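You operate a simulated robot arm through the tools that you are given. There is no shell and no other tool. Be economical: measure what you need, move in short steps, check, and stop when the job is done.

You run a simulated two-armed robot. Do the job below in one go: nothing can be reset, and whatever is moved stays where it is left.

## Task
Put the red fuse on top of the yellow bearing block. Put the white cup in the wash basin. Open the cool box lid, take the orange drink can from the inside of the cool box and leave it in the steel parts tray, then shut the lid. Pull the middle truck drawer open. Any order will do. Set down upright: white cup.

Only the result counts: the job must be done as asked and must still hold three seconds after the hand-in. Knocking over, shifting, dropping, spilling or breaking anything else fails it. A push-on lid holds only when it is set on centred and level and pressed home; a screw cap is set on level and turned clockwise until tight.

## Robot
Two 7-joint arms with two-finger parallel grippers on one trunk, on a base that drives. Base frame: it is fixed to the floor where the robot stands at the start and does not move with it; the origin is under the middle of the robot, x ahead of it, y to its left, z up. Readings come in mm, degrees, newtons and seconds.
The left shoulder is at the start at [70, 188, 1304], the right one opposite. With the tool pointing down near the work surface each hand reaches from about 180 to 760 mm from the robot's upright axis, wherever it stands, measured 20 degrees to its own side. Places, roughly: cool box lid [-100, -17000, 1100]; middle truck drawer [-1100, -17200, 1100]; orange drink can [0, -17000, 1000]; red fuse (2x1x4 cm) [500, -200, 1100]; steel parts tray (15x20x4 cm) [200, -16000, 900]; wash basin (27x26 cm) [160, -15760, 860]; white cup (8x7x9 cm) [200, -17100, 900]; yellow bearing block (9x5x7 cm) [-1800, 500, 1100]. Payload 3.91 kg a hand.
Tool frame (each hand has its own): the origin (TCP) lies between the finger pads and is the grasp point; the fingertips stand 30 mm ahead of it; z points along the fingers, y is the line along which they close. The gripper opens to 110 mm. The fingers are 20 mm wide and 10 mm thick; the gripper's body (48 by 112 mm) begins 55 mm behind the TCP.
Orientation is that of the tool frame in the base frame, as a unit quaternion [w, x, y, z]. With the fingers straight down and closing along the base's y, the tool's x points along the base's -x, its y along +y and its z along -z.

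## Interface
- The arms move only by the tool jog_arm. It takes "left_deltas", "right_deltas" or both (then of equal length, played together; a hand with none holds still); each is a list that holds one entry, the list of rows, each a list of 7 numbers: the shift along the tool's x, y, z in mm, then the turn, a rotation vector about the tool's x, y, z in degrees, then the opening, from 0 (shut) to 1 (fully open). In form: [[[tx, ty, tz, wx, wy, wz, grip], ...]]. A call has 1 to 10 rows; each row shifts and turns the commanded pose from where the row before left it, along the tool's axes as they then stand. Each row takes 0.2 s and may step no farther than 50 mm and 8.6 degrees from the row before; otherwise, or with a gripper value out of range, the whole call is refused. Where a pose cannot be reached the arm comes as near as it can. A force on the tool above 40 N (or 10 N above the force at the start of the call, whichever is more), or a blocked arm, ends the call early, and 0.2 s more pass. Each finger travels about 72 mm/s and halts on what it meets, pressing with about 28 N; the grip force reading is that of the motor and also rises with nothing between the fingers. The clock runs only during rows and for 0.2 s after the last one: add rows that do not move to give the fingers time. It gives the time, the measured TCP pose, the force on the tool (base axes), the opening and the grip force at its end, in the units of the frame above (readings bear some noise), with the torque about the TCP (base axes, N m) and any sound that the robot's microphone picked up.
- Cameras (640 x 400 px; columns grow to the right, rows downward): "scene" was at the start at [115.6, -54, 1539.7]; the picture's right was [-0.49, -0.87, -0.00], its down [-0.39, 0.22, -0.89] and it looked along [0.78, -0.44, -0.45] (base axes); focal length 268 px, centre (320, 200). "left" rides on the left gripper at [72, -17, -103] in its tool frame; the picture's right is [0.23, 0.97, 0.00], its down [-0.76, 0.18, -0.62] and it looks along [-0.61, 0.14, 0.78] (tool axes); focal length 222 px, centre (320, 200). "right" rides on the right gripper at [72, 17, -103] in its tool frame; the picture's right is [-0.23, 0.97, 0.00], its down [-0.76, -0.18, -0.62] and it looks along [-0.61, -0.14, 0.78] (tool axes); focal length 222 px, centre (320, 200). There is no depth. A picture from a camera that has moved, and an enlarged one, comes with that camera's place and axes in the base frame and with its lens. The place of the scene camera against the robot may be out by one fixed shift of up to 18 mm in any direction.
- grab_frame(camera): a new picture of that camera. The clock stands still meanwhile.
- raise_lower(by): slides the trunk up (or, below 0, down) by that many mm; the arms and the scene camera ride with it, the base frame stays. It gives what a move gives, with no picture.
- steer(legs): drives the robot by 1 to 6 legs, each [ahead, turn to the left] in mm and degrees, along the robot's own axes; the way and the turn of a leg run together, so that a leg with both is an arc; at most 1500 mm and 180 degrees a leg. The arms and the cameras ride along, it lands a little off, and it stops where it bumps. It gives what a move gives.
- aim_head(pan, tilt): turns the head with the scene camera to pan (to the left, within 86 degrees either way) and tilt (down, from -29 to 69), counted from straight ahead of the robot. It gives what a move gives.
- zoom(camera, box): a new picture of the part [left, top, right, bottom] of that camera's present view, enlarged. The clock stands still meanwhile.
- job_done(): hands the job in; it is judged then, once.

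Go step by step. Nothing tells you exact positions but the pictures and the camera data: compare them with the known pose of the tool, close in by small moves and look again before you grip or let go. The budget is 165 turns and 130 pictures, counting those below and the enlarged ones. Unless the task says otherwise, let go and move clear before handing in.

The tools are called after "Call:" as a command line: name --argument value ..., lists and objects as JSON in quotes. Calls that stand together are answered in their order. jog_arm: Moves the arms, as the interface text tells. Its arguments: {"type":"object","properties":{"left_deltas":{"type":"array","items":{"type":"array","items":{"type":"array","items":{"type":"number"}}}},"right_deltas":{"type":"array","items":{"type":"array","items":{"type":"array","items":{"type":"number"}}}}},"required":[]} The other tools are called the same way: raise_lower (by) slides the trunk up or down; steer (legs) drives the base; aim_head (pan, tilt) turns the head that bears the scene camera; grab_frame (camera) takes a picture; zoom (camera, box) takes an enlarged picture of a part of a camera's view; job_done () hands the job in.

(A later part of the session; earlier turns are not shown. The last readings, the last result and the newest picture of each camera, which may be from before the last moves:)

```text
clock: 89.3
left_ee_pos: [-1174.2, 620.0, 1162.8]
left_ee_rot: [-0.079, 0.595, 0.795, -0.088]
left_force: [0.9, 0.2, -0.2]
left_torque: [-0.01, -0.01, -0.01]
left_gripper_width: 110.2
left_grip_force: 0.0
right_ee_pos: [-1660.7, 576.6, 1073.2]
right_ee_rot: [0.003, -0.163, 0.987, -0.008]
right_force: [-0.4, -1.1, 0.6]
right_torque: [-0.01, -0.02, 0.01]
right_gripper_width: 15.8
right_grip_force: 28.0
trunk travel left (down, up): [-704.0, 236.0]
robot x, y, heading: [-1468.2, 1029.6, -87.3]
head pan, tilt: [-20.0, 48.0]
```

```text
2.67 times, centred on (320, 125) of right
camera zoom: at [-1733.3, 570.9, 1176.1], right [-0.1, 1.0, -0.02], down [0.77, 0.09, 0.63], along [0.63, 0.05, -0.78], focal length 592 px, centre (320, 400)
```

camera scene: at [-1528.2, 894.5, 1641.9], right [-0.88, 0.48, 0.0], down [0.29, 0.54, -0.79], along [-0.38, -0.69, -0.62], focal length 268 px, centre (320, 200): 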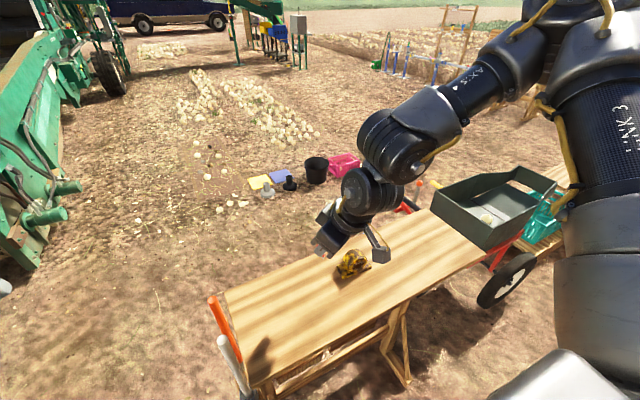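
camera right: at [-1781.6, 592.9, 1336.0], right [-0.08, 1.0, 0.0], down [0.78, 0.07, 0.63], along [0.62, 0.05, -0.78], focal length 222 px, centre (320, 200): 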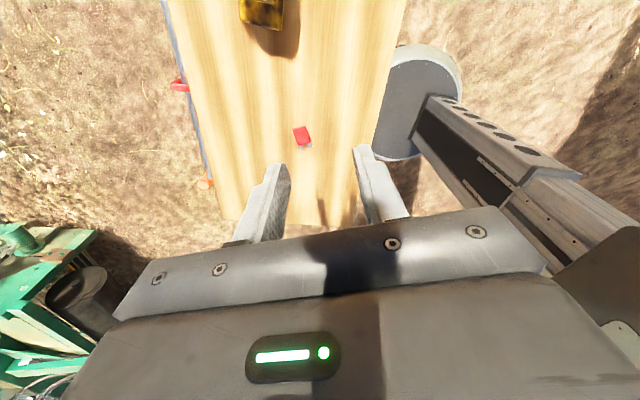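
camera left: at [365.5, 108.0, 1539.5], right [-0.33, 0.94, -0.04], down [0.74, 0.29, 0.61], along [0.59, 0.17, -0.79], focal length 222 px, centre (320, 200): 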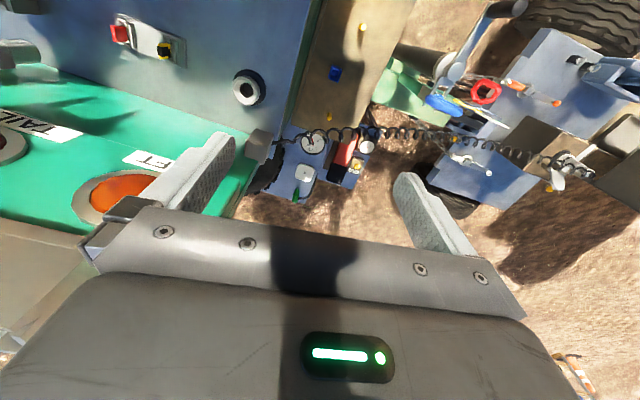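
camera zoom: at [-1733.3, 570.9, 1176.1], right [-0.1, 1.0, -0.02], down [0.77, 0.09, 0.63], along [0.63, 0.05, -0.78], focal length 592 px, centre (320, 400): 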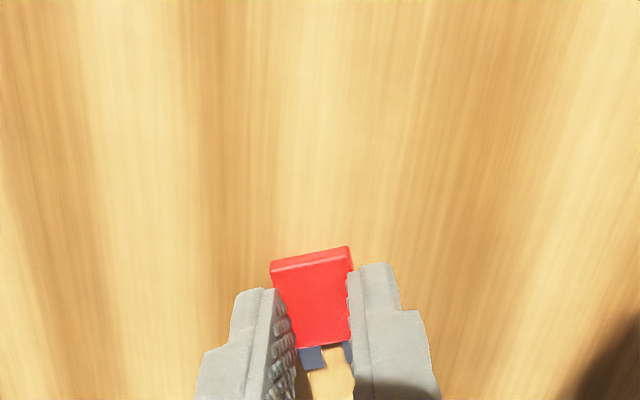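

Call:
raise_lower --by 130

Call:
zoom --camera "right" --box '[200, 50, 440, 200]'

Call:
aim_head --pan -35 --tilt 48

Call:
zoom --camera "scene" --box '[200, 125, 440, 275]'

```text
clock: 90.8
left_ee_pos: [-1174.9, 619.1, 1291.9]
left_ee_rot: [-0.078, 0.595, 0.795, -0.088]
left_force: [0.1, 0.6, -0.2]
left_torque: [-0.01, -0.01, -0.01]
left_gripper_width: 109.8
left_grip_force: 0.1
right_ee_pos: [-1660.1, 576.2, 1201.8]
right_ee_rot: [0.003, -0.163, 0.987, -0.008]
right_force: [0.5, -0.4, 0.0]
right_torque: [0.01, -0.04, 0.01]
right_gripper_width: 15.9
right_grip_force: 27.9
trunk travel left (down, up): [-834.0, 106.0]
robot x, y, heading: [-1467.0, 1026.9, -87.1]
head pan, tilt: [-20.0, 48.0]
```

```text
2.67 times, centred on (320, 125) of right
camera zoom: at [-1733.3, 570.7, 1306.0], right [-0.1, 1.0, -0.01], down [0.77, 0.09, 0.63], along [0.63, 0.05, -0.78], focal length 592 px, centre (320, 400)
```

zoom: 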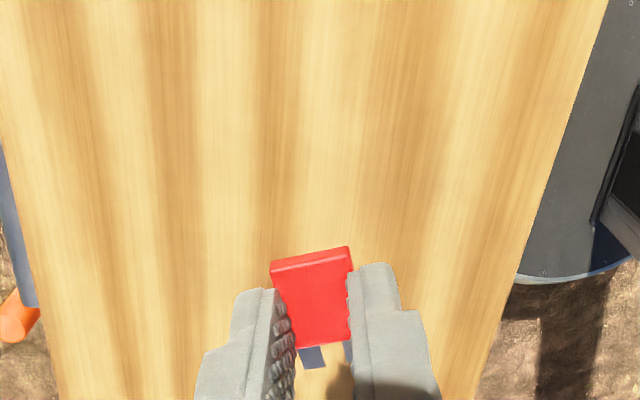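

```text
clock: 91.6
left_ee_pos: [-1174.6, 620.1, 1292.5]
left_ee_rot: [-0.077, 0.595, 0.795, -0.087]
left_force: [0.3, 0.0, 0.6]
left_torque: [0.01, -0.02, -0.04]
left_gripper_width: 109.9
left_grip_force: 0.1
right_ee_pos: [-1660.0, 576.1, 1203.1]
right_ee_rot: [0.003, -0.163, 0.987, -0.008]
right_force: [0.9, -0.7, -0.2]
right_torque: [-0.04, 0.03, 0.02]
right_gripper_width: 15.8
right_grip_force: 27.6
trunk travel left (down, up): [-834.0, 106.0]
robot x, y, heading: [-1470.4, 1027.3, -87.6]
head pan, tilt: [-35.0, 48.0]
```

```text
2.67 times, centred on (320, 200) of scene
camera zoom: at [-1522.5, 903.5, 1527.6], right [-0.84, 0.54, 0.0], down [0.4, 0.63, -0.67], along [-0.36, -0.56, -0.74], focal length 714 px, centre (320, 200)
```

zoom: 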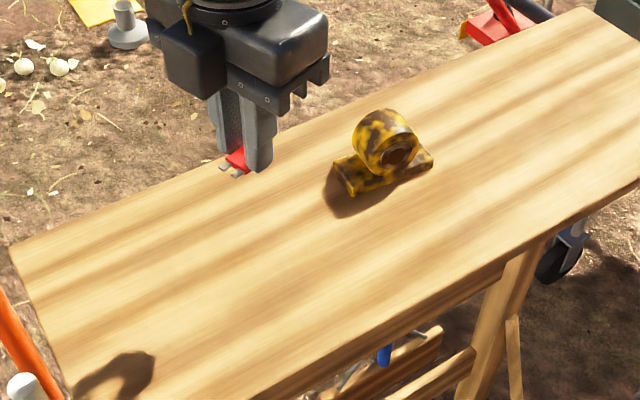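

Fuse is held level. I move above the block's near side and look with the hand camera.

Call:
jog_arm --right_deltas '[[[33, 3, 0, 0, 0, 0, 0.05], [33, 3, 0, 0, 0, 0, 0.05], [33, 3, 0, 0, 0, 0, 0.05], [33, 3, 0, 0, 0, 0, 0.05], [0, 0, 0, 0, 0, 0, 0.05]]]'

Call:
zoom --camera "right" --box '[200, 50, 440, 200]'

Call:
zoom --camera "scene" --box '[260, 110, 420, 210]'

```text
clock: 92.8
left_ee_pos: [-1174.7, 619.6, 1293.0]
left_ee_rot: [-0.078, 0.595, 0.795, -0.089]
left_force: [-0.7, -0.2, -0.4]
left_torque: [0.0, -0.01, 0.01]
left_gripper_width: 110.0
left_grip_force: 0.0
right_ee_pos: [-1791.0, 544.4, 1202.8]
right_ee_rot: [0.002, -0.163, 0.987, -0.007]
right_force: [-0.5, 0.1, 0.5]
right_torque: [0.0, 0.0, 0.01]
right_gripper_width: 16.0
right_grip_force: 28.0
trunk travel left (down, up): [-834.0, 106.0]
robot x, y, heading: [-1468.1, 1027.4, -87.4]
head pan, tilt: [-35.0, 48.0]
```

```text
2.67 times, centred on (320, 125) of right
camera zoom: at [-1864.9, 538.2, 1305.4], right [-0.1, 1.0, -0.02], down [0.77, 0.09, 0.63], along [0.63, 0.05, -0.78], focal length 592 px, centre (320, 400)
```

zoom: 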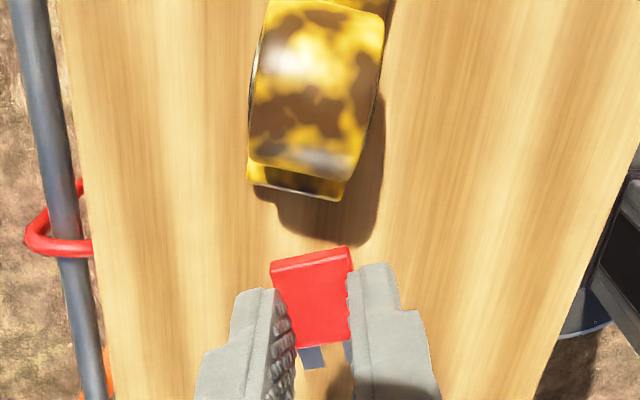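

```text
4.00 times, centred on (340, 160) of scene
camera zoom: at [-1522.5, 903.6, 1527.6], right [-0.84, 0.54, 0.0], down [0.4, 0.63, -0.67], along [-0.36, -0.56, -0.74], focal length 1071 px, centre (240, 360)
```

zoom: 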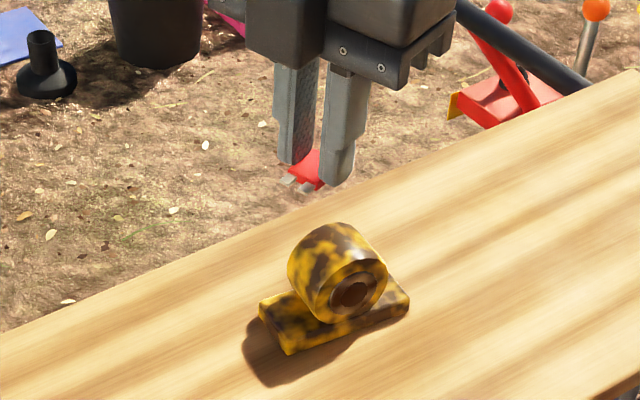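

Housing centre ≈ [-1815,536], top ≈1110. I centre the fuse over it and lower near contact.

Call:
jog_arm --right_deltas '[[[29.4, 0.5, 0, 0, 0, 0, 0.05], [0, 0, 20, 0, 0, 0, 0.05], [0, 0, 25, 0, 0, 0, 0.05], [0, 0, 0, 0, 0, 0, 0.05]]]'

Call:
zoom --camera "scene" --box '[280, 130, 400, 205]'

Call:
zoom --camera "right" --box '[240, 75, 400, 175]'

```text
clock: 93.8
left_ee_pos: [-1174.8, 619.2, 1293.1]
left_ee_rot: [-0.078, 0.594, 0.796, -0.087]
left_force: [-0.1, -0.6, 0.2]
left_torque: [-0.02, 0.01, 0.03]
left_gripper_width: 110.2
left_grip_force: 0.1
right_ee_pos: [-1818.1, 537.6, 1156.9]
right_ee_rot: [0.004, -0.163, 0.987, -0.008]
right_force: [-0.3, -0.2, 0.3]
right_torque: [-0.06, 0.01, 0.02]
right_gripper_width: 15.7
right_grip_force: 27.7
trunk travel left (down, up): [-834.0, 106.0]
robot x, y, heading: [-1466.8, 1029.0, -87.7]
head pan, tilt: [-35.0, 48.0]
```

```text
5.33 times, centred on (340, 168) of scene
camera zoom: at [-1523.2, 904.4, 1527.7], right [-0.84, 0.54, 0.0], down [0.4, 0.63, -0.67], along [-0.36, -0.56, -0.74], focal length 1428 px, centre (213, 373)
```

zoom: 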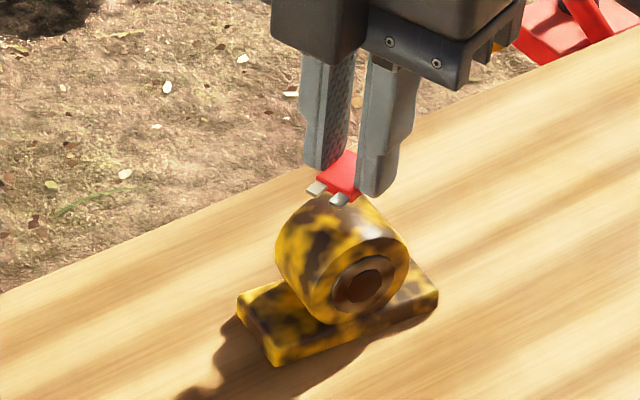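

```text
4.00 times, centred on (320, 125) of right
camera zoom: at [-1892.0, 532.5, 1259.2], right [-0.1, 1.0, -0.02], down [0.77, 0.09, 0.63], along [0.63, 0.05, -0.78], focal length 888 px, centre (320, 500)
```

zoom: 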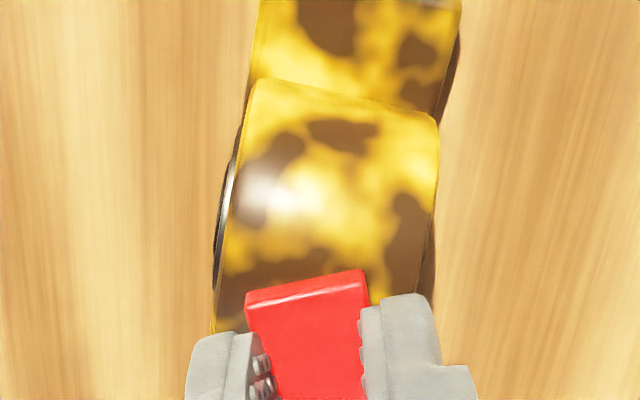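

Call:
jog_arm --right_deltas '[[[0, 0, 9, 0, 0, 0, 0.05], [0, 0, 0, 0, 0, 0, 0.05]]]'

Call:
jog_arm --right_deltas '[[[0, 0, 3, 0, 0, 0, 0.05], [0, 0, 0, 0, 0, 0, 0.05]]]'

Call:
zoom --camera "scene" --box '[310, 145, 390, 195]'

```text
clock: 94.4
left_ee_pos: [-1175.3, 619.5, 1294.1]
left_ee_rot: [-0.079, 0.595, 0.795, -0.088]
left_force: [-0.1, 0.6, 0.6]
left_torque: [0.0, 0.0, -0.01]
left_gripper_width: 110.2
left_grip_force: 0.1
right_ee_pos: [-1818.8, 536.4, 1146.0]
right_ee_rot: [0.003, -0.161, 0.987, -0.007]
right_force: [-0.4, 0.6, -0.6]
right_torque: [0.0, 0.02, -0.02]
right_gripper_width: 15.9
right_grip_force: 27.9
trunk travel left (down, up): [-834.0, 106.0]
robot x, y, heading: [-1469.7, 1027.3, -87.4]
head pan, tilt: [-35.0, 48.0]
```

```text
clock: 95.0
left_ee_pos: [-1174.6, 620.8, 1292.3]
left_ee_rot: [-0.078, 0.595, 0.795, -0.088]
left_force: [-0.1, -0.4, -0.7]
left_torque: [0.0, 0.01, 0.05]
left_gripper_width: 109.8
left_grip_force: 0.1
right_ee_pos: [-1817.6, 536.1, 1144.7]
right_ee_rot: [0.003, -0.163, 0.987, -0.008]
right_force: [0.2, -1.0, 0.5]
right_torque: [0.0, -0.02, -0.01]
right_gripper_width: 15.7
right_grip_force: 28.2
trunk travel left (down, up): [-834.0, 106.0]
robot x, y, heading: [-1466.4, 1030.3, -87.1]
head pan, tilt: [-35.0, 48.0]
```

```text
8.00 times, centred on (350, 170) of scene
camera zoom: at [-1522.8, 903.8, 1527.6], right [-0.84, 0.54, 0.0], down [0.4, 0.63, -0.67], along [-0.36, -0.56, -0.74], focal length 2141 px, centre (80, 440)
```

zoom: 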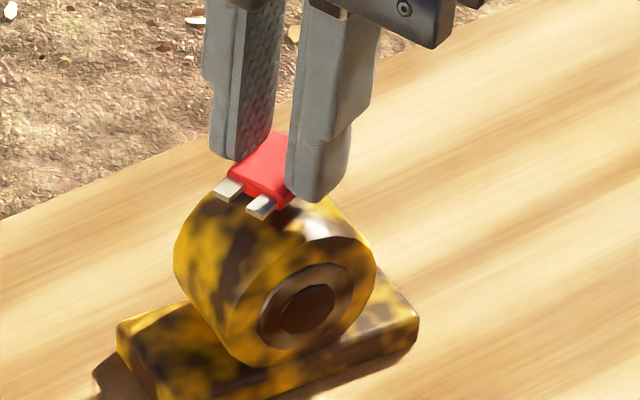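

Call:
jog_arm --right_deltas '[[[0, 0, 2, 0, 0, 0, 0.05], [0, 0, 0, 0, 0, 0, 0.05]]]'

Call:
jog_arm --right_deltas '[[[0, 0, 2, 0, 0, 0, 0.05], [0, 0, 0, 0, 0, 0, 0.05]]]'

```text
clock: 95.6
left_ee_pos: [-1175.1, 618.8, 1292.9]
left_ee_rot: [-0.077, 0.595, 0.795, -0.088]
left_force: [0.4, 0.8, -0.2]
left_torque: [-0.03, -0.01, 0.0]
left_gripper_width: 110.0
left_grip_force: 0.2
right_ee_pos: [-1818.5, 535.5, 1143.6]
right_ee_rot: [0.003, -0.163, 0.987, -0.007]
right_force: [-0.8, -0.3, 0.3]
right_torque: [0.0, -0.01, 0.0]
right_gripper_width: 15.6
right_grip_force: 28.0
trunk travel left (down, up): [-834.0, 106.0]
robot x, y, heading: [-1467.2, 1033.3, -87.5]
head pan, tilt: [-35.0, 48.0]
```

```text
clock: 96.2
left_ee_pos: [-1174.9, 620.0, 1292.4]
left_ee_rot: [-0.078, 0.595, 0.795, -0.088]
left_force: [-0.5, 0.4, 0.3]
left_torque: [-0.03, 0.01, 0.0]
left_gripper_width: 109.9
left_grip_force: 0.1
right_ee_pos: [-1817.6, 535.3, 1140.6]
right_ee_rot: [0.003, -0.163, 0.987, -0.007]
right_force: [0.7, -1.0, -0.2]
right_torque: [-0.03, 0.0, -0.01]
right_gripper_width: 15.9
right_grip_force: 27.8
trunk travel left (down, up): [-834.0, 106.0]
robot x, y, heading: [-1469.1, 1024.4, -87.4]
head pan, tilt: [-35.0, 48.0]
```

Call:
jog_arm --right_deltas '[[[0, 0, 2, 0, 0, 0, 0.05], [0, 0, 0, 0, 0, 0, 0.05]]]'

Call:
jog_arm --right_deltas '[[[0, 0, 2, 0, 0, 0, 0.05], [0, 0, 0, 0, 0, 0, 0.05]]]'

Call:
zoom --camera "scene" --box '[310, 145, 390, 195]'

```text
clock: 96.8
left_ee_pos: [-1175.1, 619.8, 1291.9]
left_ee_rot: [-0.078, 0.594, 0.796, -0.089]
left_force: [0.0, -0.3, 0.5]
left_torque: [0.0, 0.01, 0.04]
left_gripper_width: 110.2
left_grip_force: 0.0
right_ee_pos: [-1817.0, 536.3, 1139.9]
right_ee_rot: [0.003, -0.163, 0.987, -0.007]
right_force: [0.6, 0.8, 0.3]
right_torque: [-0.01, -0.04, -0.01]
right_gripper_width: 16.0
right_grip_force: 28.1
trunk travel left (down, up): [-834.0, 106.0]
robot x, y, heading: [-1467.0, 1029.1, -87.4]
head pan, tilt: [-35.0, 48.0]
```

```text
clock: 97.4
left_ee_pos: [-1176.1, 619.5, 1292.9]
left_ee_rot: [-0.078, 0.594, 0.796, -0.088]
left_force: [0.0, 0.3, 0.6]
left_torque: [-0.02, 0.02, 0.0]
left_gripper_width: 110.2
left_grip_force: 0.1
right_ee_pos: [-1817.4, 535.1, 1138.3]
right_ee_rot: [0.003, -0.164, 0.986, -0.007]
right_force: [0.4, -0.2, 0.3]
right_torque: [-0.04, 0.02, 0.0]
right_gripper_width: 15.5
right_grip_force: 27.7
trunk travel left (down, up): [-834.0, 106.0]
robot x, y, heading: [-1466.0, 1027.1, -87.6]
head pan, tilt: [-35.0, 48.0]
```

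```text
8.00 times, centred on (350, 170) of scene
camera zoom: at [-1522.7, 903.7, 1527.6], right [-0.84, 0.54, 0.0], down [0.4, 0.63, -0.67], along [-0.36, -0.56, -0.74], focal length 2141 px, centre (80, 440)
```

zoom: 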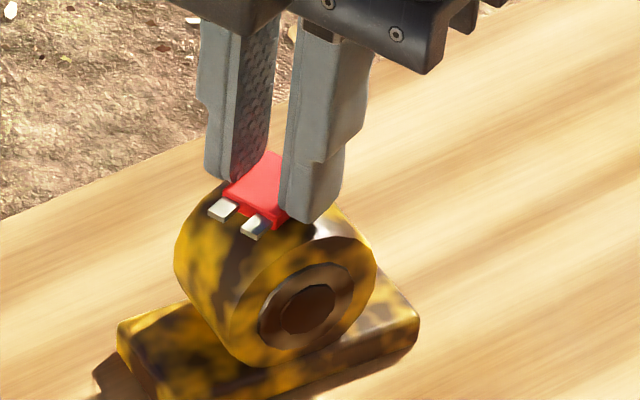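

Call:
jog_arm --right_deltas '[[[0, 0, 2, 0, 0, 0, 0.05], [0, 0, 0, 0, 0, 0, 0.05]]]'

Call:
jog_arm --right_deltas '[[[0, 0, 2, 0, 0, 0, 0.05], [0, 0, 0, 0, 0, 0, 0.05]]]'

Call:
jog_arm --right_deltas '[[[0, 0, 1.5, 0, 0, 0, 0.05], [0, 0, 0, 0, 0, 0, 0.05]]]'

```text
clock: 98.0
left_ee_pos: [-1175.7, 619.5, 1293.2]
left_ee_rot: [-0.079, 0.595, 0.795, -0.088]
left_force: [0.2, 0.2, -0.3]
left_torque: [-0.02, 0.02, 0.01]
left_gripper_width: 110.1
left_grip_force: 0.1
right_ee_pos: [-1816.3, 533.0, 1135.7]
right_ee_rot: [0.003, -0.163, 0.987, -0.007]
right_force: [-0.3, 0.4, -0.7]
right_torque: [0.0, -0.02, 0.01]
right_gripper_width: 15.7
right_grip_force: 28.4
trunk travel left (down, up): [-834.0, 106.0]
robot x, y, heading: [-1466.5, 1025.6, -87.6]
head pan, tilt: [-35.0, 48.0]
```

```text
clock: 98.6
left_ee_pos: [-1174.0, 621.5, 1293.8]
left_ee_rot: [-0.078, 0.595, 0.795, -0.087]
left_force: [-0.4, -0.3, -0.2]
left_torque: [0.01, -0.03, 0.01]
left_gripper_width: 110.1
left_grip_force: 0.1
right_ee_pos: [-1816.1, 535.5, 1134.9]
right_ee_rot: [0.002, -0.162, 0.987, -0.009]
right_force: [-1.4, -3.0, 16.9]
right_torque: [-0.06, -0.05, -0.01]
right_gripper_width: 15.9
right_grip_force: 28.3
trunk travel left (down, up): [-834.0, 106.0]
robot x, y, heading: [-1467.5, 1026.8, -87.5]
head pan, tilt: [-35.0, 48.0]
```

```text
clock: 99.2
left_ee_pos: [-1173.1, 621.0, 1292.6]
left_ee_rot: [-0.078, 0.595, 0.795, -0.088]
left_force: [0.4, 0.1, 0.6]
left_torque: [0.02, 0.01, 0.0]
left_gripper_width: 110.0
left_grip_force: 0.1
right_ee_pos: [-1815.5, 535.5, 1133.7]
right_ee_rot: [0.002, -0.164, 0.986, -0.01]
right_force: [-3.0, -6.2, 27.8]
right_torque: [-0.21, 0.07, -0.03]
right_gripper_width: 15.9
right_grip_force: 27.5
trunk travel left (down, up): [-834.0, 106.0]
robot x, y, heading: [-1469.3, 1031.7, -87.6]
head pan, tilt: [-35.0, 48.0]
```

Contact with nearly no torque, so it's centred. Ease off 2 mm, open slowly.

Call:
jog_arm --right_deltas '[[[0, 0, -2, 0, 0, 0, 0.05], [0, 0, 0, 0, 0, 0, 0.18], [0, 0, 0, 0, 0, 0, 0.25], [0, 0, 0, 0, 0, 0, 0.35], [0, 0, 0, 0, 0, 0, 0.35]]]'

Call:
zoom --camera "scene" --box '[310, 145, 390, 195]'

Call:
zoom --camera "right" --box '[240, 100, 400, 200]'

```text
clock: 100.4
left_ee_pos: [-1174.8, 619.6, 1292.6]
left_ee_rot: [-0.077, 0.594, 0.796, -0.088]
left_force: [-0.6, 0.2, -0.7]
left_torque: [-0.03, 0.03, 0.01]
left_gripper_width: 110.1
left_grip_force: 0.1
right_ee_pos: [-1818.3, 534.9, 1134.0]
right_ee_rot: [0.002, -0.163, 0.987, -0.008]
right_force: [0.4, 0.2, -0.1]
right_torque: [0.02, -0.01, 0.03]
right_gripper_width: 38.4
right_grip_force: 0.1
trunk travel left (down, up): [-834.0, 106.0]
robot x, y, heading: [-1466.1, 1029.7, -87.5]
head pan, tilt: [-35.0, 48.0]
```

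```text
8.00 times, centred on (350, 170) of scene
camera zoom: at [-1522.8, 903.8, 1527.6], right [-0.84, 0.54, 0.0], down [0.4, 0.63, -0.67], along [-0.36, -0.56, -0.74], focal length 2141 px, centre (80, 440)
```

zoom: 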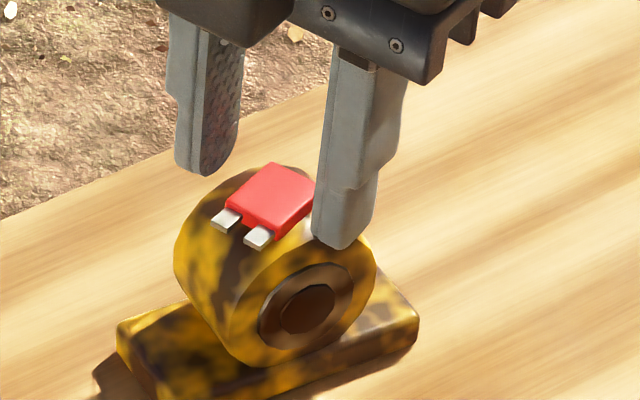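

```text
4.00 times, centred on (320, 150) of right
camera zoom: at [-1890.6, 530.1, 1236.9], right [-0.1, 1.0, -0.01], down [0.77, 0.09, 0.63], along [0.63, 0.05, -0.78], focal length 888 px, centre (320, 400)
```

zoom: 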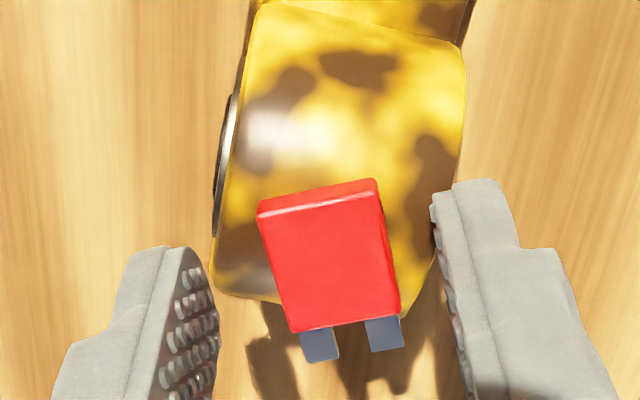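

The fuse rests flat on top. Withdraw straight up, then check it.

Call:
raise_lower --by 105

Call:
zoom --camera "right" --box '[240, 50, 400, 150]'

Call:
aim_head --pan 80 --tilt 15

Call:
grab_frame --camera "scene"

```text
clock: 101.8
left_ee_pos: [-1176.2, 619.8, 1397.3]
left_ee_rot: [-0.078, 0.595, 0.795, -0.087]
left_force: [0.6, 0.0, 1.0]
left_torque: [-0.02, 0.0, -0.01]
left_gripper_width: 109.8
left_grip_force: 0.0
right_ee_pos: [-1816.6, 534.6, 1238.4]
right_ee_rot: [0.002, -0.163, 0.987, -0.007]
right_force: [-0.2, 0.1, -0.2]
right_torque: [-0.02, -0.01, 0.02]
right_gripper_width: 38.2
right_grip_force: 0.1
trunk travel left (down, up): [-939.0, 1.0]
robot x, y, heading: [-1471.4, 1026.3, -87.4]
head pan, tilt: [-35.0, 48.0]
```

```text
4.00 times, centred on (320, 100) of right
camera zoom: at [-1890.5, 529.9, 1341.9], right [-0.1, 1.0, -0.01], down [0.77, 0.09, 0.63], along [0.63, 0.05, -0.78], focal length 888 px, centre (320, 600)
```

zoom: 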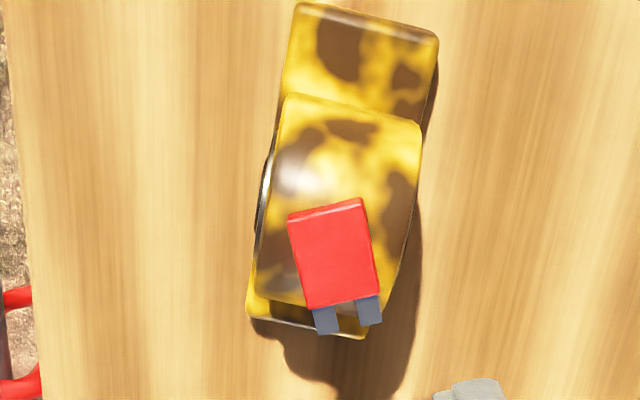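

```text
clock: 103.7
left_ee_pos: [-1174.9, 619.9, 1396.5]
left_ee_rot: [-0.078, 0.594, 0.796, -0.088]
left_force: [-0.2, 0.0, -0.4]
left_torque: [-0.01, 0.02, -0.02]
left_gripper_width: 110.1
left_grip_force: 0.0
right_ee_pos: [-1816.2, 535.6, 1239.1]
right_ee_rot: [0.003, -0.164, 0.986, -0.007]
right_force: [-0.5, 0.5, -0.6]
right_torque: [0.0, -0.01, 0.02]
right_gripper_width: 38.7
right_grip_force: 0.0
trunk travel left (down, up): [-939.0, 1.0]
robot x, y, heading: [-1467.4, 1031.6, -87.7]
head pan, tilt: [80.0, 15.0]
```

```text
64 pictures are left
camera scene: at [-1387.7, 957.8, 1683.6], right [-0.13, -0.99, 0.0], down [-0.26, 0.03, -0.97], along [0.96, -0.13, -0.26], focal length 268 px, centre (320, 200)
```

scene: 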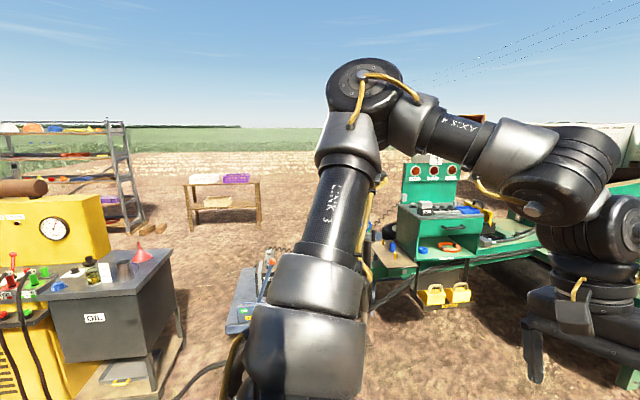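

The fuse sits on the block. Next I tour to the far work area near y≈-16000..-17000, first stepping clear of the table, heading -y.

Call:
steer --legs '[[0, 60], [500, 0], [0, -62], [1500, 0], [1000, 0]]'

Call:
aim_head --pan 0 --tilt 15

Call:
grab_frame --camera "scene"

```text
clock: 124.0
left_ee_pos: [-658.8, -2124.5, 1398.4]
left_ee_rot: [-0.079, 0.606, 0.787, -0.086]
left_force: [0.6, 0.5, 0.8]
left_torque: [-0.02, 0.01, -0.02]
left_gripper_width: 110.0
left_grip_force: 0.0
right_ee_pos: [-1303.6, -2190.9, 1239.4]
right_ee_rot: [0.003, -0.148, 0.989, -0.009]
right_force: [-0.5, -0.1, 0.0]
right_torque: [0.0, 0.01, 0.01]
right_gripper_width: 38.3
right_grip_force: 0.0
trunk travel left (down, up): [-939.0, 1.0]
robot x, y, heading: [-942.2, -1707.2, -89.4]
head pan, tilt: [80.0, 15.0]
```

```text
clock: 125.5
left_ee_pos: [-660.3, -2126.6, 1398.0]
left_ee_rot: [-0.078, 0.607, 0.786, -0.086]
left_force: [0.3, -0.5, -0.2]
left_torque: [0.03, 0.0, 0.02]
left_gripper_width: 110.2
left_grip_force: 0.2
right_ee_pos: [-1303.2, -2191.3, 1240.1]
right_ee_rot: [0.003, -0.148, 0.989, -0.008]
right_force: [0.5, -1.0, -0.4]
right_torque: [-0.02, -0.03, 0.01]
right_gripper_width: 38.4
right_grip_force: 0.1
trunk travel left (down, up): [-939.0, 1.0]
robot x, y, heading: [-938.2, -1711.4, -89.1]
head pan, tilt: [0.0, 15.0]
```

```text
63 pictures are left
camera scene: at [-952.4, -1861.1, 1683.6], right [-1.0, -0.01, 0.0], down [0.0, 0.26, -0.97], along [0.01, -0.97, -0.26], focal length 268 px, centre (320, 200)
```

scene: 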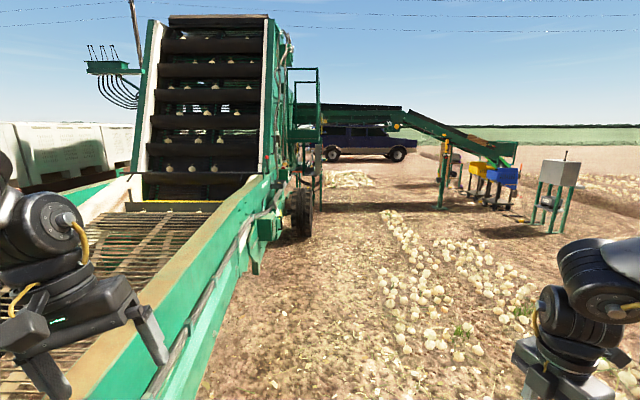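

The corridor lies between the machine (left) and the onion row (right); I shift to x≈-1280, lower the trunk for overhead clearance, and drive on.

Call:
raise_lower --by -150

Call:
steer --legs '[[0, -14], [1450, 0], [0, 13], [1500, 0], [1500, 0]]'

Call:
grab_frame --camera "scene"

```text
clock: 127.3
left_ee_pos: [-659.9, -2126.5, 1247.3]
left_ee_rot: [-0.079, 0.606, 0.787, -0.088]
left_force: [0.9, 0.1, 0.6]
left_torque: [0.01, 0.0, 0.02]
left_gripper_width: 110.2
left_grip_force: 0.0
right_ee_pos: [-1303.2, -2190.9, 1088.8]
right_ee_rot: [0.003, -0.147, 0.989, -0.008]
right_force: [-0.2, -0.3, 0.2]
right_torque: [-0.01, 0.0, 0.0]
right_gripper_width: 38.5
right_grip_force: 0.0
trunk travel left (down, up): [-789.0, 151.0]
robot x, y, heading: [-943.0, -1707.4, -89.3]
head pan, tilt: [0.0, 15.0]
```

```text
clock: 138.0
left_ee_pos: [-996.2, -3735.2, 1252.9]
left_ee_rot: [-0.072, 0.609, 0.784, -0.092]
left_force: [0.6, 1.2, 0.3]
left_torque: [-0.05, -0.04, 0.04]
left_gripper_width: 110.0
left_grip_force: 0.1
right_ee_pos: [-1639.0, -3785.9, 1093.4]
right_ee_rot: [0.003, -0.135, 0.991, -0.013]
right_force: [-0.5, 0.0, -0.6]
right_torque: [-0.01, 0.0, -0.02]
right_gripper_width: 38.6
right_grip_force: 0.1
trunk travel left (down, up): [-789.0, 151.0]
robot x, y, heading: [-1258.2, -3320.6, -90.9]
head pan, tilt: [0.0, 15.0]
stopped in leg 4: the robot was blocked; the commanded pose is now the measured one
```

```text
62 pictures are left
camera scene: at [-1277.0, -3466.3, 1534.7], right [-1.0, 0.02, 0.0], down [0.0, 0.25, -0.97], along [-0.02, -0.97, -0.25], focal length 268 px, centre (320, 200)
```

scene: 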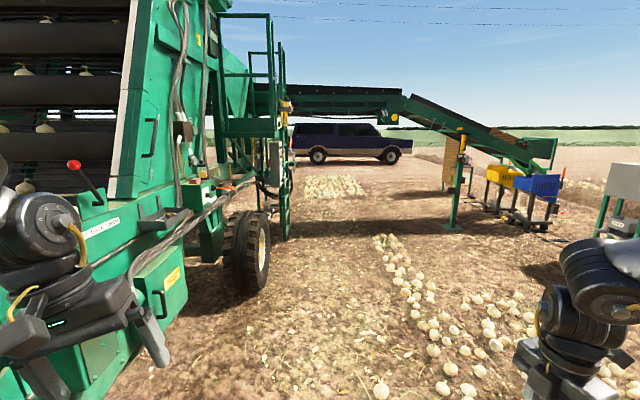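

Something blocked the base; I look down in front.

Call:
aim_head --pan 0 --tilt 60

Call:
grab_frame --camera "scene"

```text
clock: 139.2
left_ee_pos: [-996.0, -3742.7, 1249.3]
left_ee_rot: [-0.075, 0.61, 0.784, -0.089]
left_force: [-0.2, 0.3, 0.7]
left_torque: [-0.04, -0.01, 0.03]
left_gripper_width: 109.9
left_grip_force: 0.2
right_ee_pos: [-1637.6, -3791.0, 1092.9]
right_ee_rot: [0.002, -0.134, 0.991, -0.011]
right_force: [-0.6, 0.6, -0.5]
right_torque: [-0.02, 0.0, -0.04]
right_gripper_width: 38.4
right_grip_force: 0.0
trunk travel left (down, up): [-789.0, 151.0]
robot x, y, heading: [-1258.0, -3324.9, -90.9]
head pan, tilt: [0.0, 60.0]
```

```text
61 pictures are left
camera scene: at [-1276.0, -3447.2, 1467.6], right [-1.0, 0.02, 0.0], down [0.01, 0.86, -0.5], along [-0.01, -0.5, -0.86], focal length 268 px, centre (320, 200)
```

scene: 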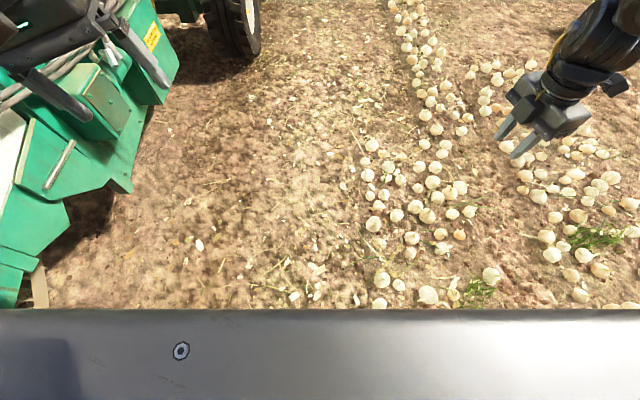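

Onions at the right edge (x≈-1640) are the likely bump. I back up, shift to x≈-1080 past them, then look again.

Call:
steer --legs '[[-200, 0], [0, 15], [780, 0], [0, -14], [1300, 0]]'

Call:
aim_head --pan 0 --tilt 28

Call:
grab_frame --camera "scene"

```text
clock: 152.5
left_ee_pos: [-725.3, -5623.2, 1249.0]
left_ee_rot: [-0.073, 0.585, 0.803, -0.09]
left_force: [0.0, 0.6, 0.6]
left_torque: [0.02, 0.0, 0.0]
left_gripper_width: 109.9
left_grip_force: 0.1
right_ee_pos: [-1363.7, -5709.1, 1090.7]
right_ee_rot: [0.003, -0.163, 0.987, -0.01]
right_force: [0.6, -0.2, -1.0]
right_torque: [0.01, 0.03, 0.02]
right_gripper_width: 38.8
right_grip_force: 0.1
trunk travel left (down, up): [-789.0, 151.0]
robot x, y, heading: [-1014.8, -5222.6, -87.6]
head pan, tilt: [0.0, 60.0]
```

```text
clock: 153.5
left_ee_pos: [-725.9, -5623.4, 1248.5]
left_ee_rot: [-0.073, 0.586, 0.802, -0.09]
left_force: [-0.5, 0.7, 0.1]
left_torque: [-0.01, 0.04, -0.03]
left_gripper_width: 110.0
left_grip_force: 0.0
right_ee_pos: [-1363.1, -5709.8, 1089.4]
right_ee_rot: [0.003, -0.163, 0.987, -0.01]
right_force: [-0.5, 0.1, 0.3]
right_torque: [-0.02, -0.01, 0.01]
right_gripper_width: 38.7
right_grip_force: 0.0
trunk travel left (down, up): [-789.0, 151.0]
robot x, y, heading: [-1015.9, -5219.1, -87.5]
head pan, tilt: [0.0, 28.0]
```

```text
60 pictures are left
camera scene: at [-1021.8, -5368.8, 1512.5], right [-1.0, -0.04, 0.0], down [-0.02, 0.47, -0.88], along [0.04, -0.88, -0.47], focal length 268 px, centre (320, 200)
```

scene: 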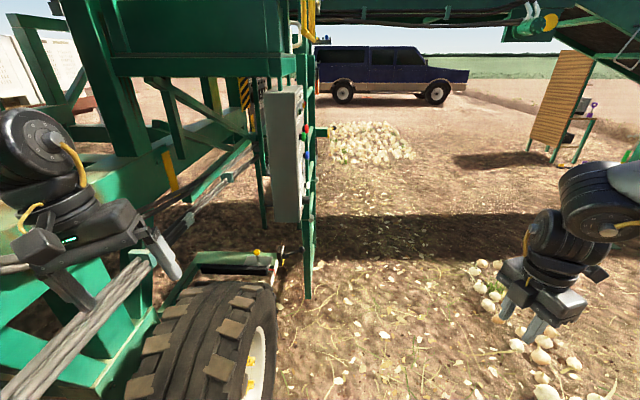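

I move right to x≈-1400 to pass the ladder leg, then look beyond.

Call:
steer --legs '[[0, -24], [1050, 0], [0, 22], [1300, 0], [0, 25]]'

Call:
aim_head --pan 0 --tilt 10

Call:
grab_frame --camera "scene"

```text
clock: 162.4
left_ee_pos: [-1136.6, -6682.8, 1251.2]
left_ee_rot: [-0.076, 0.6, 0.791, -0.093]
left_force: [-0.3, 0.0, 0.5]
left_torque: [-0.02, 0.01, 0.01]
left_gripper_width: 109.8
left_grip_force: 0.1
right_ee_pos: [-1778.4, -6742.9, 1091.7]
right_ee_rot: [0.003, -0.143, 0.99, -0.012]
right_force: [0.1, 0.1, 0.0]
right_torque: [0.01, 0.0, 0.0]
right_gripper_width: 38.6
right_grip_force: 0.1
trunk travel left (down, up): [-789.0, 151.0]
robot x, y, heading: [-1406.5, -6271.8, -89.5]
head pan, tilt: [0.0, 28.0]
stopped in leg 4: the robot was blocked; the commanded pose is now the measured one
```

```text
clock: 163.2
left_ee_pos: [-1136.5, -6681.8, 1251.6]
left_ee_rot: [-0.075, 0.6, 0.791, -0.093]
left_force: [0.1, 0.3, 0.4]
left_torque: [0.0, 0.0, 0.0]
left_gripper_width: 109.7
left_grip_force: 0.1
right_ee_pos: [-1777.6, -6742.9, 1092.2]
right_ee_rot: [0.002, -0.143, 0.99, -0.013]
right_force: [-0.6, 0.9, 0.3]
right_torque: [0.01, 0.0, 0.04]
right_gripper_width: 38.5
right_grip_force: 0.1
trunk travel left (down, up): [-789.0, 151.0]
robot x, y, heading: [-1405.6, -6274.2, -89.9]
head pan, tilt: [0.0, 10.0]
```

```text
59 pictures are left
camera scene: at [-1422.9, -6416.5, 1542.1], right [-1.0, 0.0, 0.0], down [0.0, 0.17, -0.99], along [0.0, -0.99, -0.17], focal length 268 px, centre (320, 200)
```

scene: 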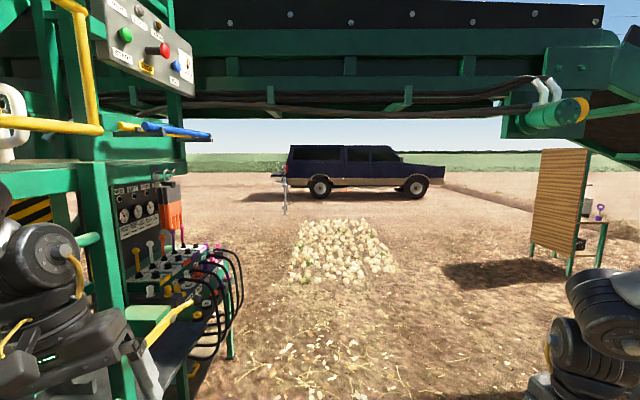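

The overhead boom is just ahead and low; I back off slightly, lower the trunk by 400, shift a little right and retry.

Call:
steer --legs '[[-150, 0], [0, -12]]'

Call:
raise_lower --by -400

Call:
steer --legs '[[700, 0], [0, 12], [1500, 0]]'

```text
clock: 165.4
left_ee_pos: [-1233.5, -6586.0, 1249.0]
left_ee_rot: [-0.086, 0.683, 0.72, -0.083]
left_force: [-0.6, -0.9, -0.1]
left_torque: [0.01, 0.02, -0.03]
left_gripper_width: 110.0
left_grip_force: 0.0
right_ee_pos: [-1872.0, -6504.9, 1091.9]
right_ee_rot: [0.001, -0.034, 0.999, -0.01]
right_force: [0.2, -0.7, -0.3]
right_torque: [0.05, 0.0, 0.0]
right_gripper_width: 38.7
right_grip_force: 0.1
trunk travel left (down, up): [-789.0, 151.0]
robot x, y, heading: [-1407.2, -6121.5, -102.1]
head pan, tilt: [0.0, 10.0]
```

```text
clock: 169.2
left_ee_pos: [-1233.0, -6585.9, 850.1]
left_ee_rot: [-0.084, 0.683, 0.721, -0.082]
left_force: [0.9, 0.0, -0.1]
left_torque: [0.01, 0.03, -0.05]
left_gripper_width: 109.7
left_grip_force: 0.1
right_ee_pos: [-1871.9, -6505.0, 690.4]
right_ee_rot: [0.002, -0.034, 0.999, -0.01]
right_force: [0.5, 0.2, -0.6]
right_torque: [0.0, -0.02, -0.01]
right_gripper_width: 38.6
right_grip_force: 0.1
trunk travel left (down, up): [-389.0, 551.0]
robot x, y, heading: [-1407.9, -6125.1, -102.4]
head pan, tilt: [0.0, 10.0]
```

```text
clock: 180.7
left_ee_pos: [-1316.0, -8705.5, 849.8]
left_ee_rot: [-0.076, 0.609, 0.784, -0.09]
left_force: [-0.4, -0.1, 0.3]
left_torque: [0.0, 0.01, 0.03]
left_gripper_width: 109.9
left_grip_force: 0.0
right_ee_pos: [-1959.4, -8751.1, 690.2]
right_ee_rot: [0.002, -0.134, 0.991, -0.009]
right_force: [0.2, 0.5, 0.0]
right_torque: [0.0, -0.02, 0.0]
right_gripper_width: 38.4
right_grip_force: 0.1
trunk travel left (down, up): [-389.0, 551.0]
robot x, y, heading: [-1580.6, -8285.5, -90.9]
head pan, tilt: [0.0, 10.0]
```

Past the boom. An onion pile lies ahead; look left for the way around it.

Call:
raise_lower --by 300

Call:
aim_head --pan 30 --tilt 12

Call:
grab_frame --camera "scene"

```text
clock: 183.7
left_ee_pos: [-1315.8, -8705.7, 1148.8]
left_ee_rot: [-0.077, 0.609, 0.784, -0.09]
left_force: [-0.9, 0.2, -0.3]
left_torque: [0.04, 0.0, 0.0]
left_gripper_width: 110.3
left_grip_force: 0.0
right_ee_pos: [-1959.3, -8752.9, 991.4]
right_ee_rot: [0.001, -0.134, 0.991, -0.009]
right_force: [1.3, 0.0, -0.8]
right_torque: [0.02, -0.01, 0.03]
right_gripper_width: 38.7
right_grip_force: 0.0
trunk travel left (down, up): [-689.0, 251.0]
robot x, y, heading: [-1581.4, -8282.5, -91.0]
head pan, tilt: [0.0, 10.0]
```

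```text
clock: 184.7
left_ee_pos: [-1316.4, -8704.5, 1149.6]
left_ee_rot: [-0.076, 0.609, 0.785, -0.09]
left_force: [0.6, -0.5, 0.0]
left_torque: [0.02, -0.01, -0.01]
left_gripper_width: 110.1
left_grip_force: 0.1
right_ee_pos: [-1959.3, -8751.5, 991.8]
right_ee_rot: [0.002, -0.133, 0.991, -0.009]
right_force: [0.3, 0.5, 0.1]
right_torque: [-0.03, -0.01, 0.0]
right_gripper_width: 38.6
right_grip_force: 0.0
trunk travel left (down, up): [-689.0, 251.0]
robot x, y, heading: [-1578.4, -8284.2, -91.1]
head pan, tilt: [30.0, 12.0]
```

```text
58 pictures are left
camera scene: at [-1549.5, -8424.6, 1438.5], right [-0.87, -0.49, 0.0], down [-0.1, 0.18, -0.98], along [0.48, -0.85, -0.21], focal length 268 px, centre (320, 200)
```

scene: 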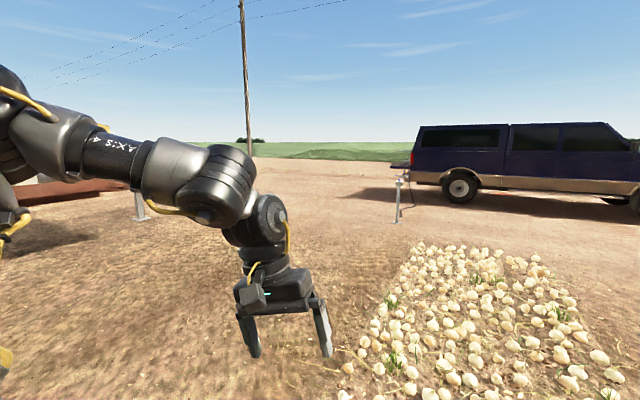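

The truck's tail (with basin, tray, cool box) lies ahead-left of the pile. I drive around the left side of the pile.

Call:
steer --legs '[[0, 51], [1500, 0], [0, -24], [1500, 0], [1500, 0], [0, -26]]'

Call:
steer --legs '[[1500, 0], [900, 0]]'

Call:
aim_head --pan -30 --tilt 18

Call:
grab_frame --camera "scene"

```text
clock: 211.1
left_ee_pos: [1257.0, -12334.3, 1149.3]
left_ee_rot: [-0.074, 0.58, 0.806, -0.093]
left_force: [0.2, 1.2, 0.7]
left_torque: [0.03, -0.01, 0.02]
left_gripper_width: 109.9
left_grip_force: 0.1
right_ee_pos: [620.3, -12427.2, 990.1]
right_ee_rot: [0.003, -0.168, 0.986, -0.01]
right_force: [0.6, -0.5, 0.5]
right_torque: [-0.02, 0.01, 0.04]
right_gripper_width: 38.1
right_grip_force: 0.1
trunk travel left (down, up): [-689.0, 251.0]
robot x, y, heading: [964.7, -11934.0, -86.8]
head pan, tilt: [30.0, 12.0]
```

```text
clock: 222.8
left_ee_pos: [1313.2, -14720.8, 1150.2]
left_ee_rot: [-0.076, 0.598, 0.792, -0.092]
left_force: [-0.2, -0.5, 0.3]
left_torque: [-0.01, -0.01, 0.0]
left_gripper_width: 109.9
left_grip_force: 0.0
right_ee_pos: [671.4, -14784.1, 991.9]
right_ee_rot: [0.002, -0.145, 0.989, -0.009]
right_force: [0.3, -0.3, -0.3]
right_torque: [0.0, -0.01, -0.01]
right_gripper_width: 38.4
right_grip_force: 0.0
trunk travel left (down, up): [-689.0, 251.0]
robot x, y, heading: [1039.7, -14307.0, -89.5]
head pan, tilt: [30.0, 12.0]
```

```text
clock: 224.1
left_ee_pos: [1312.3, -14722.7, 1149.5]
left_ee_rot: [-0.076, 0.599, 0.792, -0.092]
left_force: [0.0, -0.4, 0.5]
left_torque: [0.0, 0.0, 0.0]
left_gripper_width: 109.9
left_grip_force: 0.0
right_ee_pos: [670.7, -14784.6, 990.1]
right_ee_rot: [0.002, -0.145, 0.989, -0.009]
right_force: [0.2, -0.5, 0.4]
right_torque: [0.01, -0.01, 0.0]
right_gripper_width: 38.5
right_grip_force: 0.0
trunk travel left (down, up): [-689.0, 251.0]
robot x, y, heading: [1039.9, -14310.4, -89.3]
head pan, tilt: [-30.0, 18.0]
```

```text
57 pictures are left
camera scene: at [978.6, -14447.8, 1428.7], right [-0.87, 0.49, 0.0], down [0.15, 0.27, -0.95], along [-0.47, -0.83, -0.31], focal length 268 px, centre (320, 200)
```

scene: 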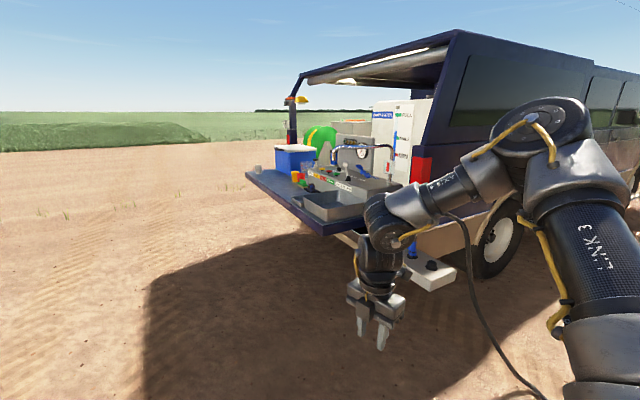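

The truck tail shows the blue cool box, steel tray and basin. I zoom in.

Call:
zoom --camera "scene" --box '[230, 80, 470, 230]'

```text
2.67 times, centred on (350, 155) of scene
camera zoom: at [978.6, -14447.8, 1428.7], right [-0.87, 0.49, 0.0], down [0.15, 0.27, -0.95], along [-0.47, -0.83, -0.31], focal length 714 px, centre (240, 320)
```

zoom: 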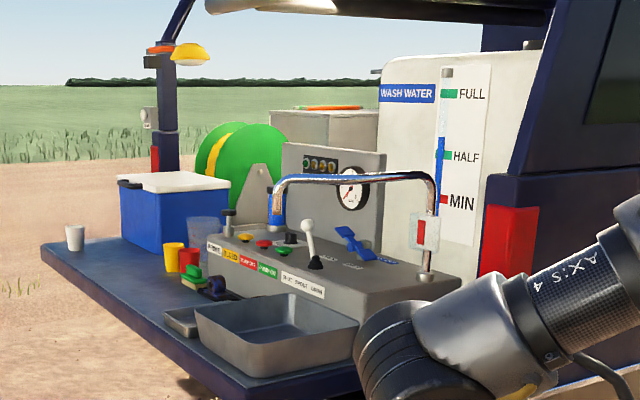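

I see the white cup at the far end of the tailgate by the cool box; tray and basin at the near end. Tailgate edge is x≈310, top z≈850. I drive alongside to the cool box end and face the truck.

Call:
steer --legs '[[1250, 0], [1250, 0], [0, -90]]'

Call:
aim_head --pan 0 --tilt 25

Call:
grab_frame --camera "scene"

```text
clock: 240.0
left_ee_pos: [530.0, -17022.5, 1149.7]
left_ee_rot: [-0.119, 0.988, 0.102, -0.008]
left_force: [0.8, 0.0, -0.7]
left_torque: [0.02, 0.0, -0.01]
left_gripper_width: 109.9
left_grip_force: 0.2
right_ee_pos: [513.5, -16380.1, 990.5]
right_ee_rot: [-0.005, 0.626, 0.78, -0.008]
right_force: [0.1, 0.2, 0.5]
right_torque: [0.0, 0.0, 0.02]
right_gripper_width: 38.6
right_grip_force: 0.0
trunk travel left (down, up): [-689.0, 251.0]
robot x, y, heading: [966.0, -16776.7, 176.4]
head pan, tilt: [-30.0, 18.0]
```

```text
clock: 241.0
left_ee_pos: [529.3, -17024.4, 1149.2]
left_ee_rot: [-0.118, 0.988, 0.102, -0.007]
left_force: [-0.1, 0.1, -0.2]
left_torque: [-0.03, 0.03, 0.0]
left_gripper_width: 110.0
left_grip_force: 0.1
right_ee_pos: [513.6, -16380.4, 991.3]
right_ee_rot: [-0.005, 0.625, 0.78, -0.009]
right_force: [0.2, 0.4, 0.2]
right_torque: [-0.02, 0.0, -0.04]
right_gripper_width: 38.6
right_grip_force: 0.2
trunk travel left (down, up): [-689.0, 251.0]
robot x, y, heading: [965.9, -16782.8, 176.2]
head pan, tilt: [0.0, 25.0]
```

```text
55 pictures are left
camera scene: at [807.1, -16779.9, 1417.4], right [0.06, 1.0, 0.0], down [0.42, -0.03, -0.91], along [-0.9, 0.06, -0.42], focal length 268 px, centre (320, 200)
```

scene: 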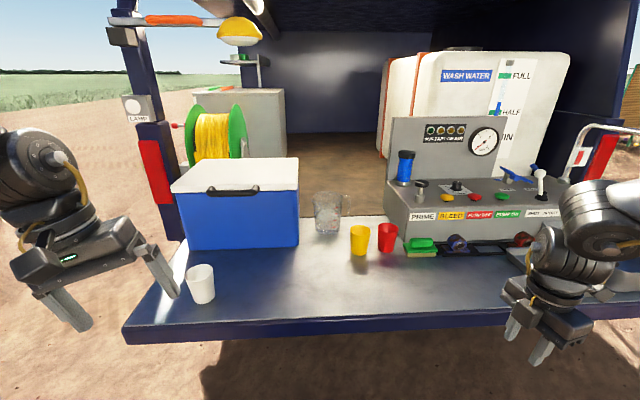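

Call:
zoom --camera "scene" --box '[110, 70, 430, 270]'

```text
2.00 times, centred on (270, 170) of scene
camera zoom: at [807.1, -16779.9, 1417.4], right [0.06, 1.0, 0.0], down [0.42, -0.03, -0.91], along [-0.9, 0.06, -0.42], focal length 535 px, centre (420, 260)
```

zoom: 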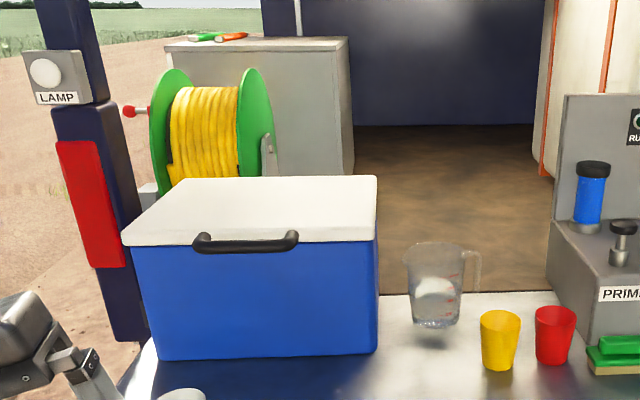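

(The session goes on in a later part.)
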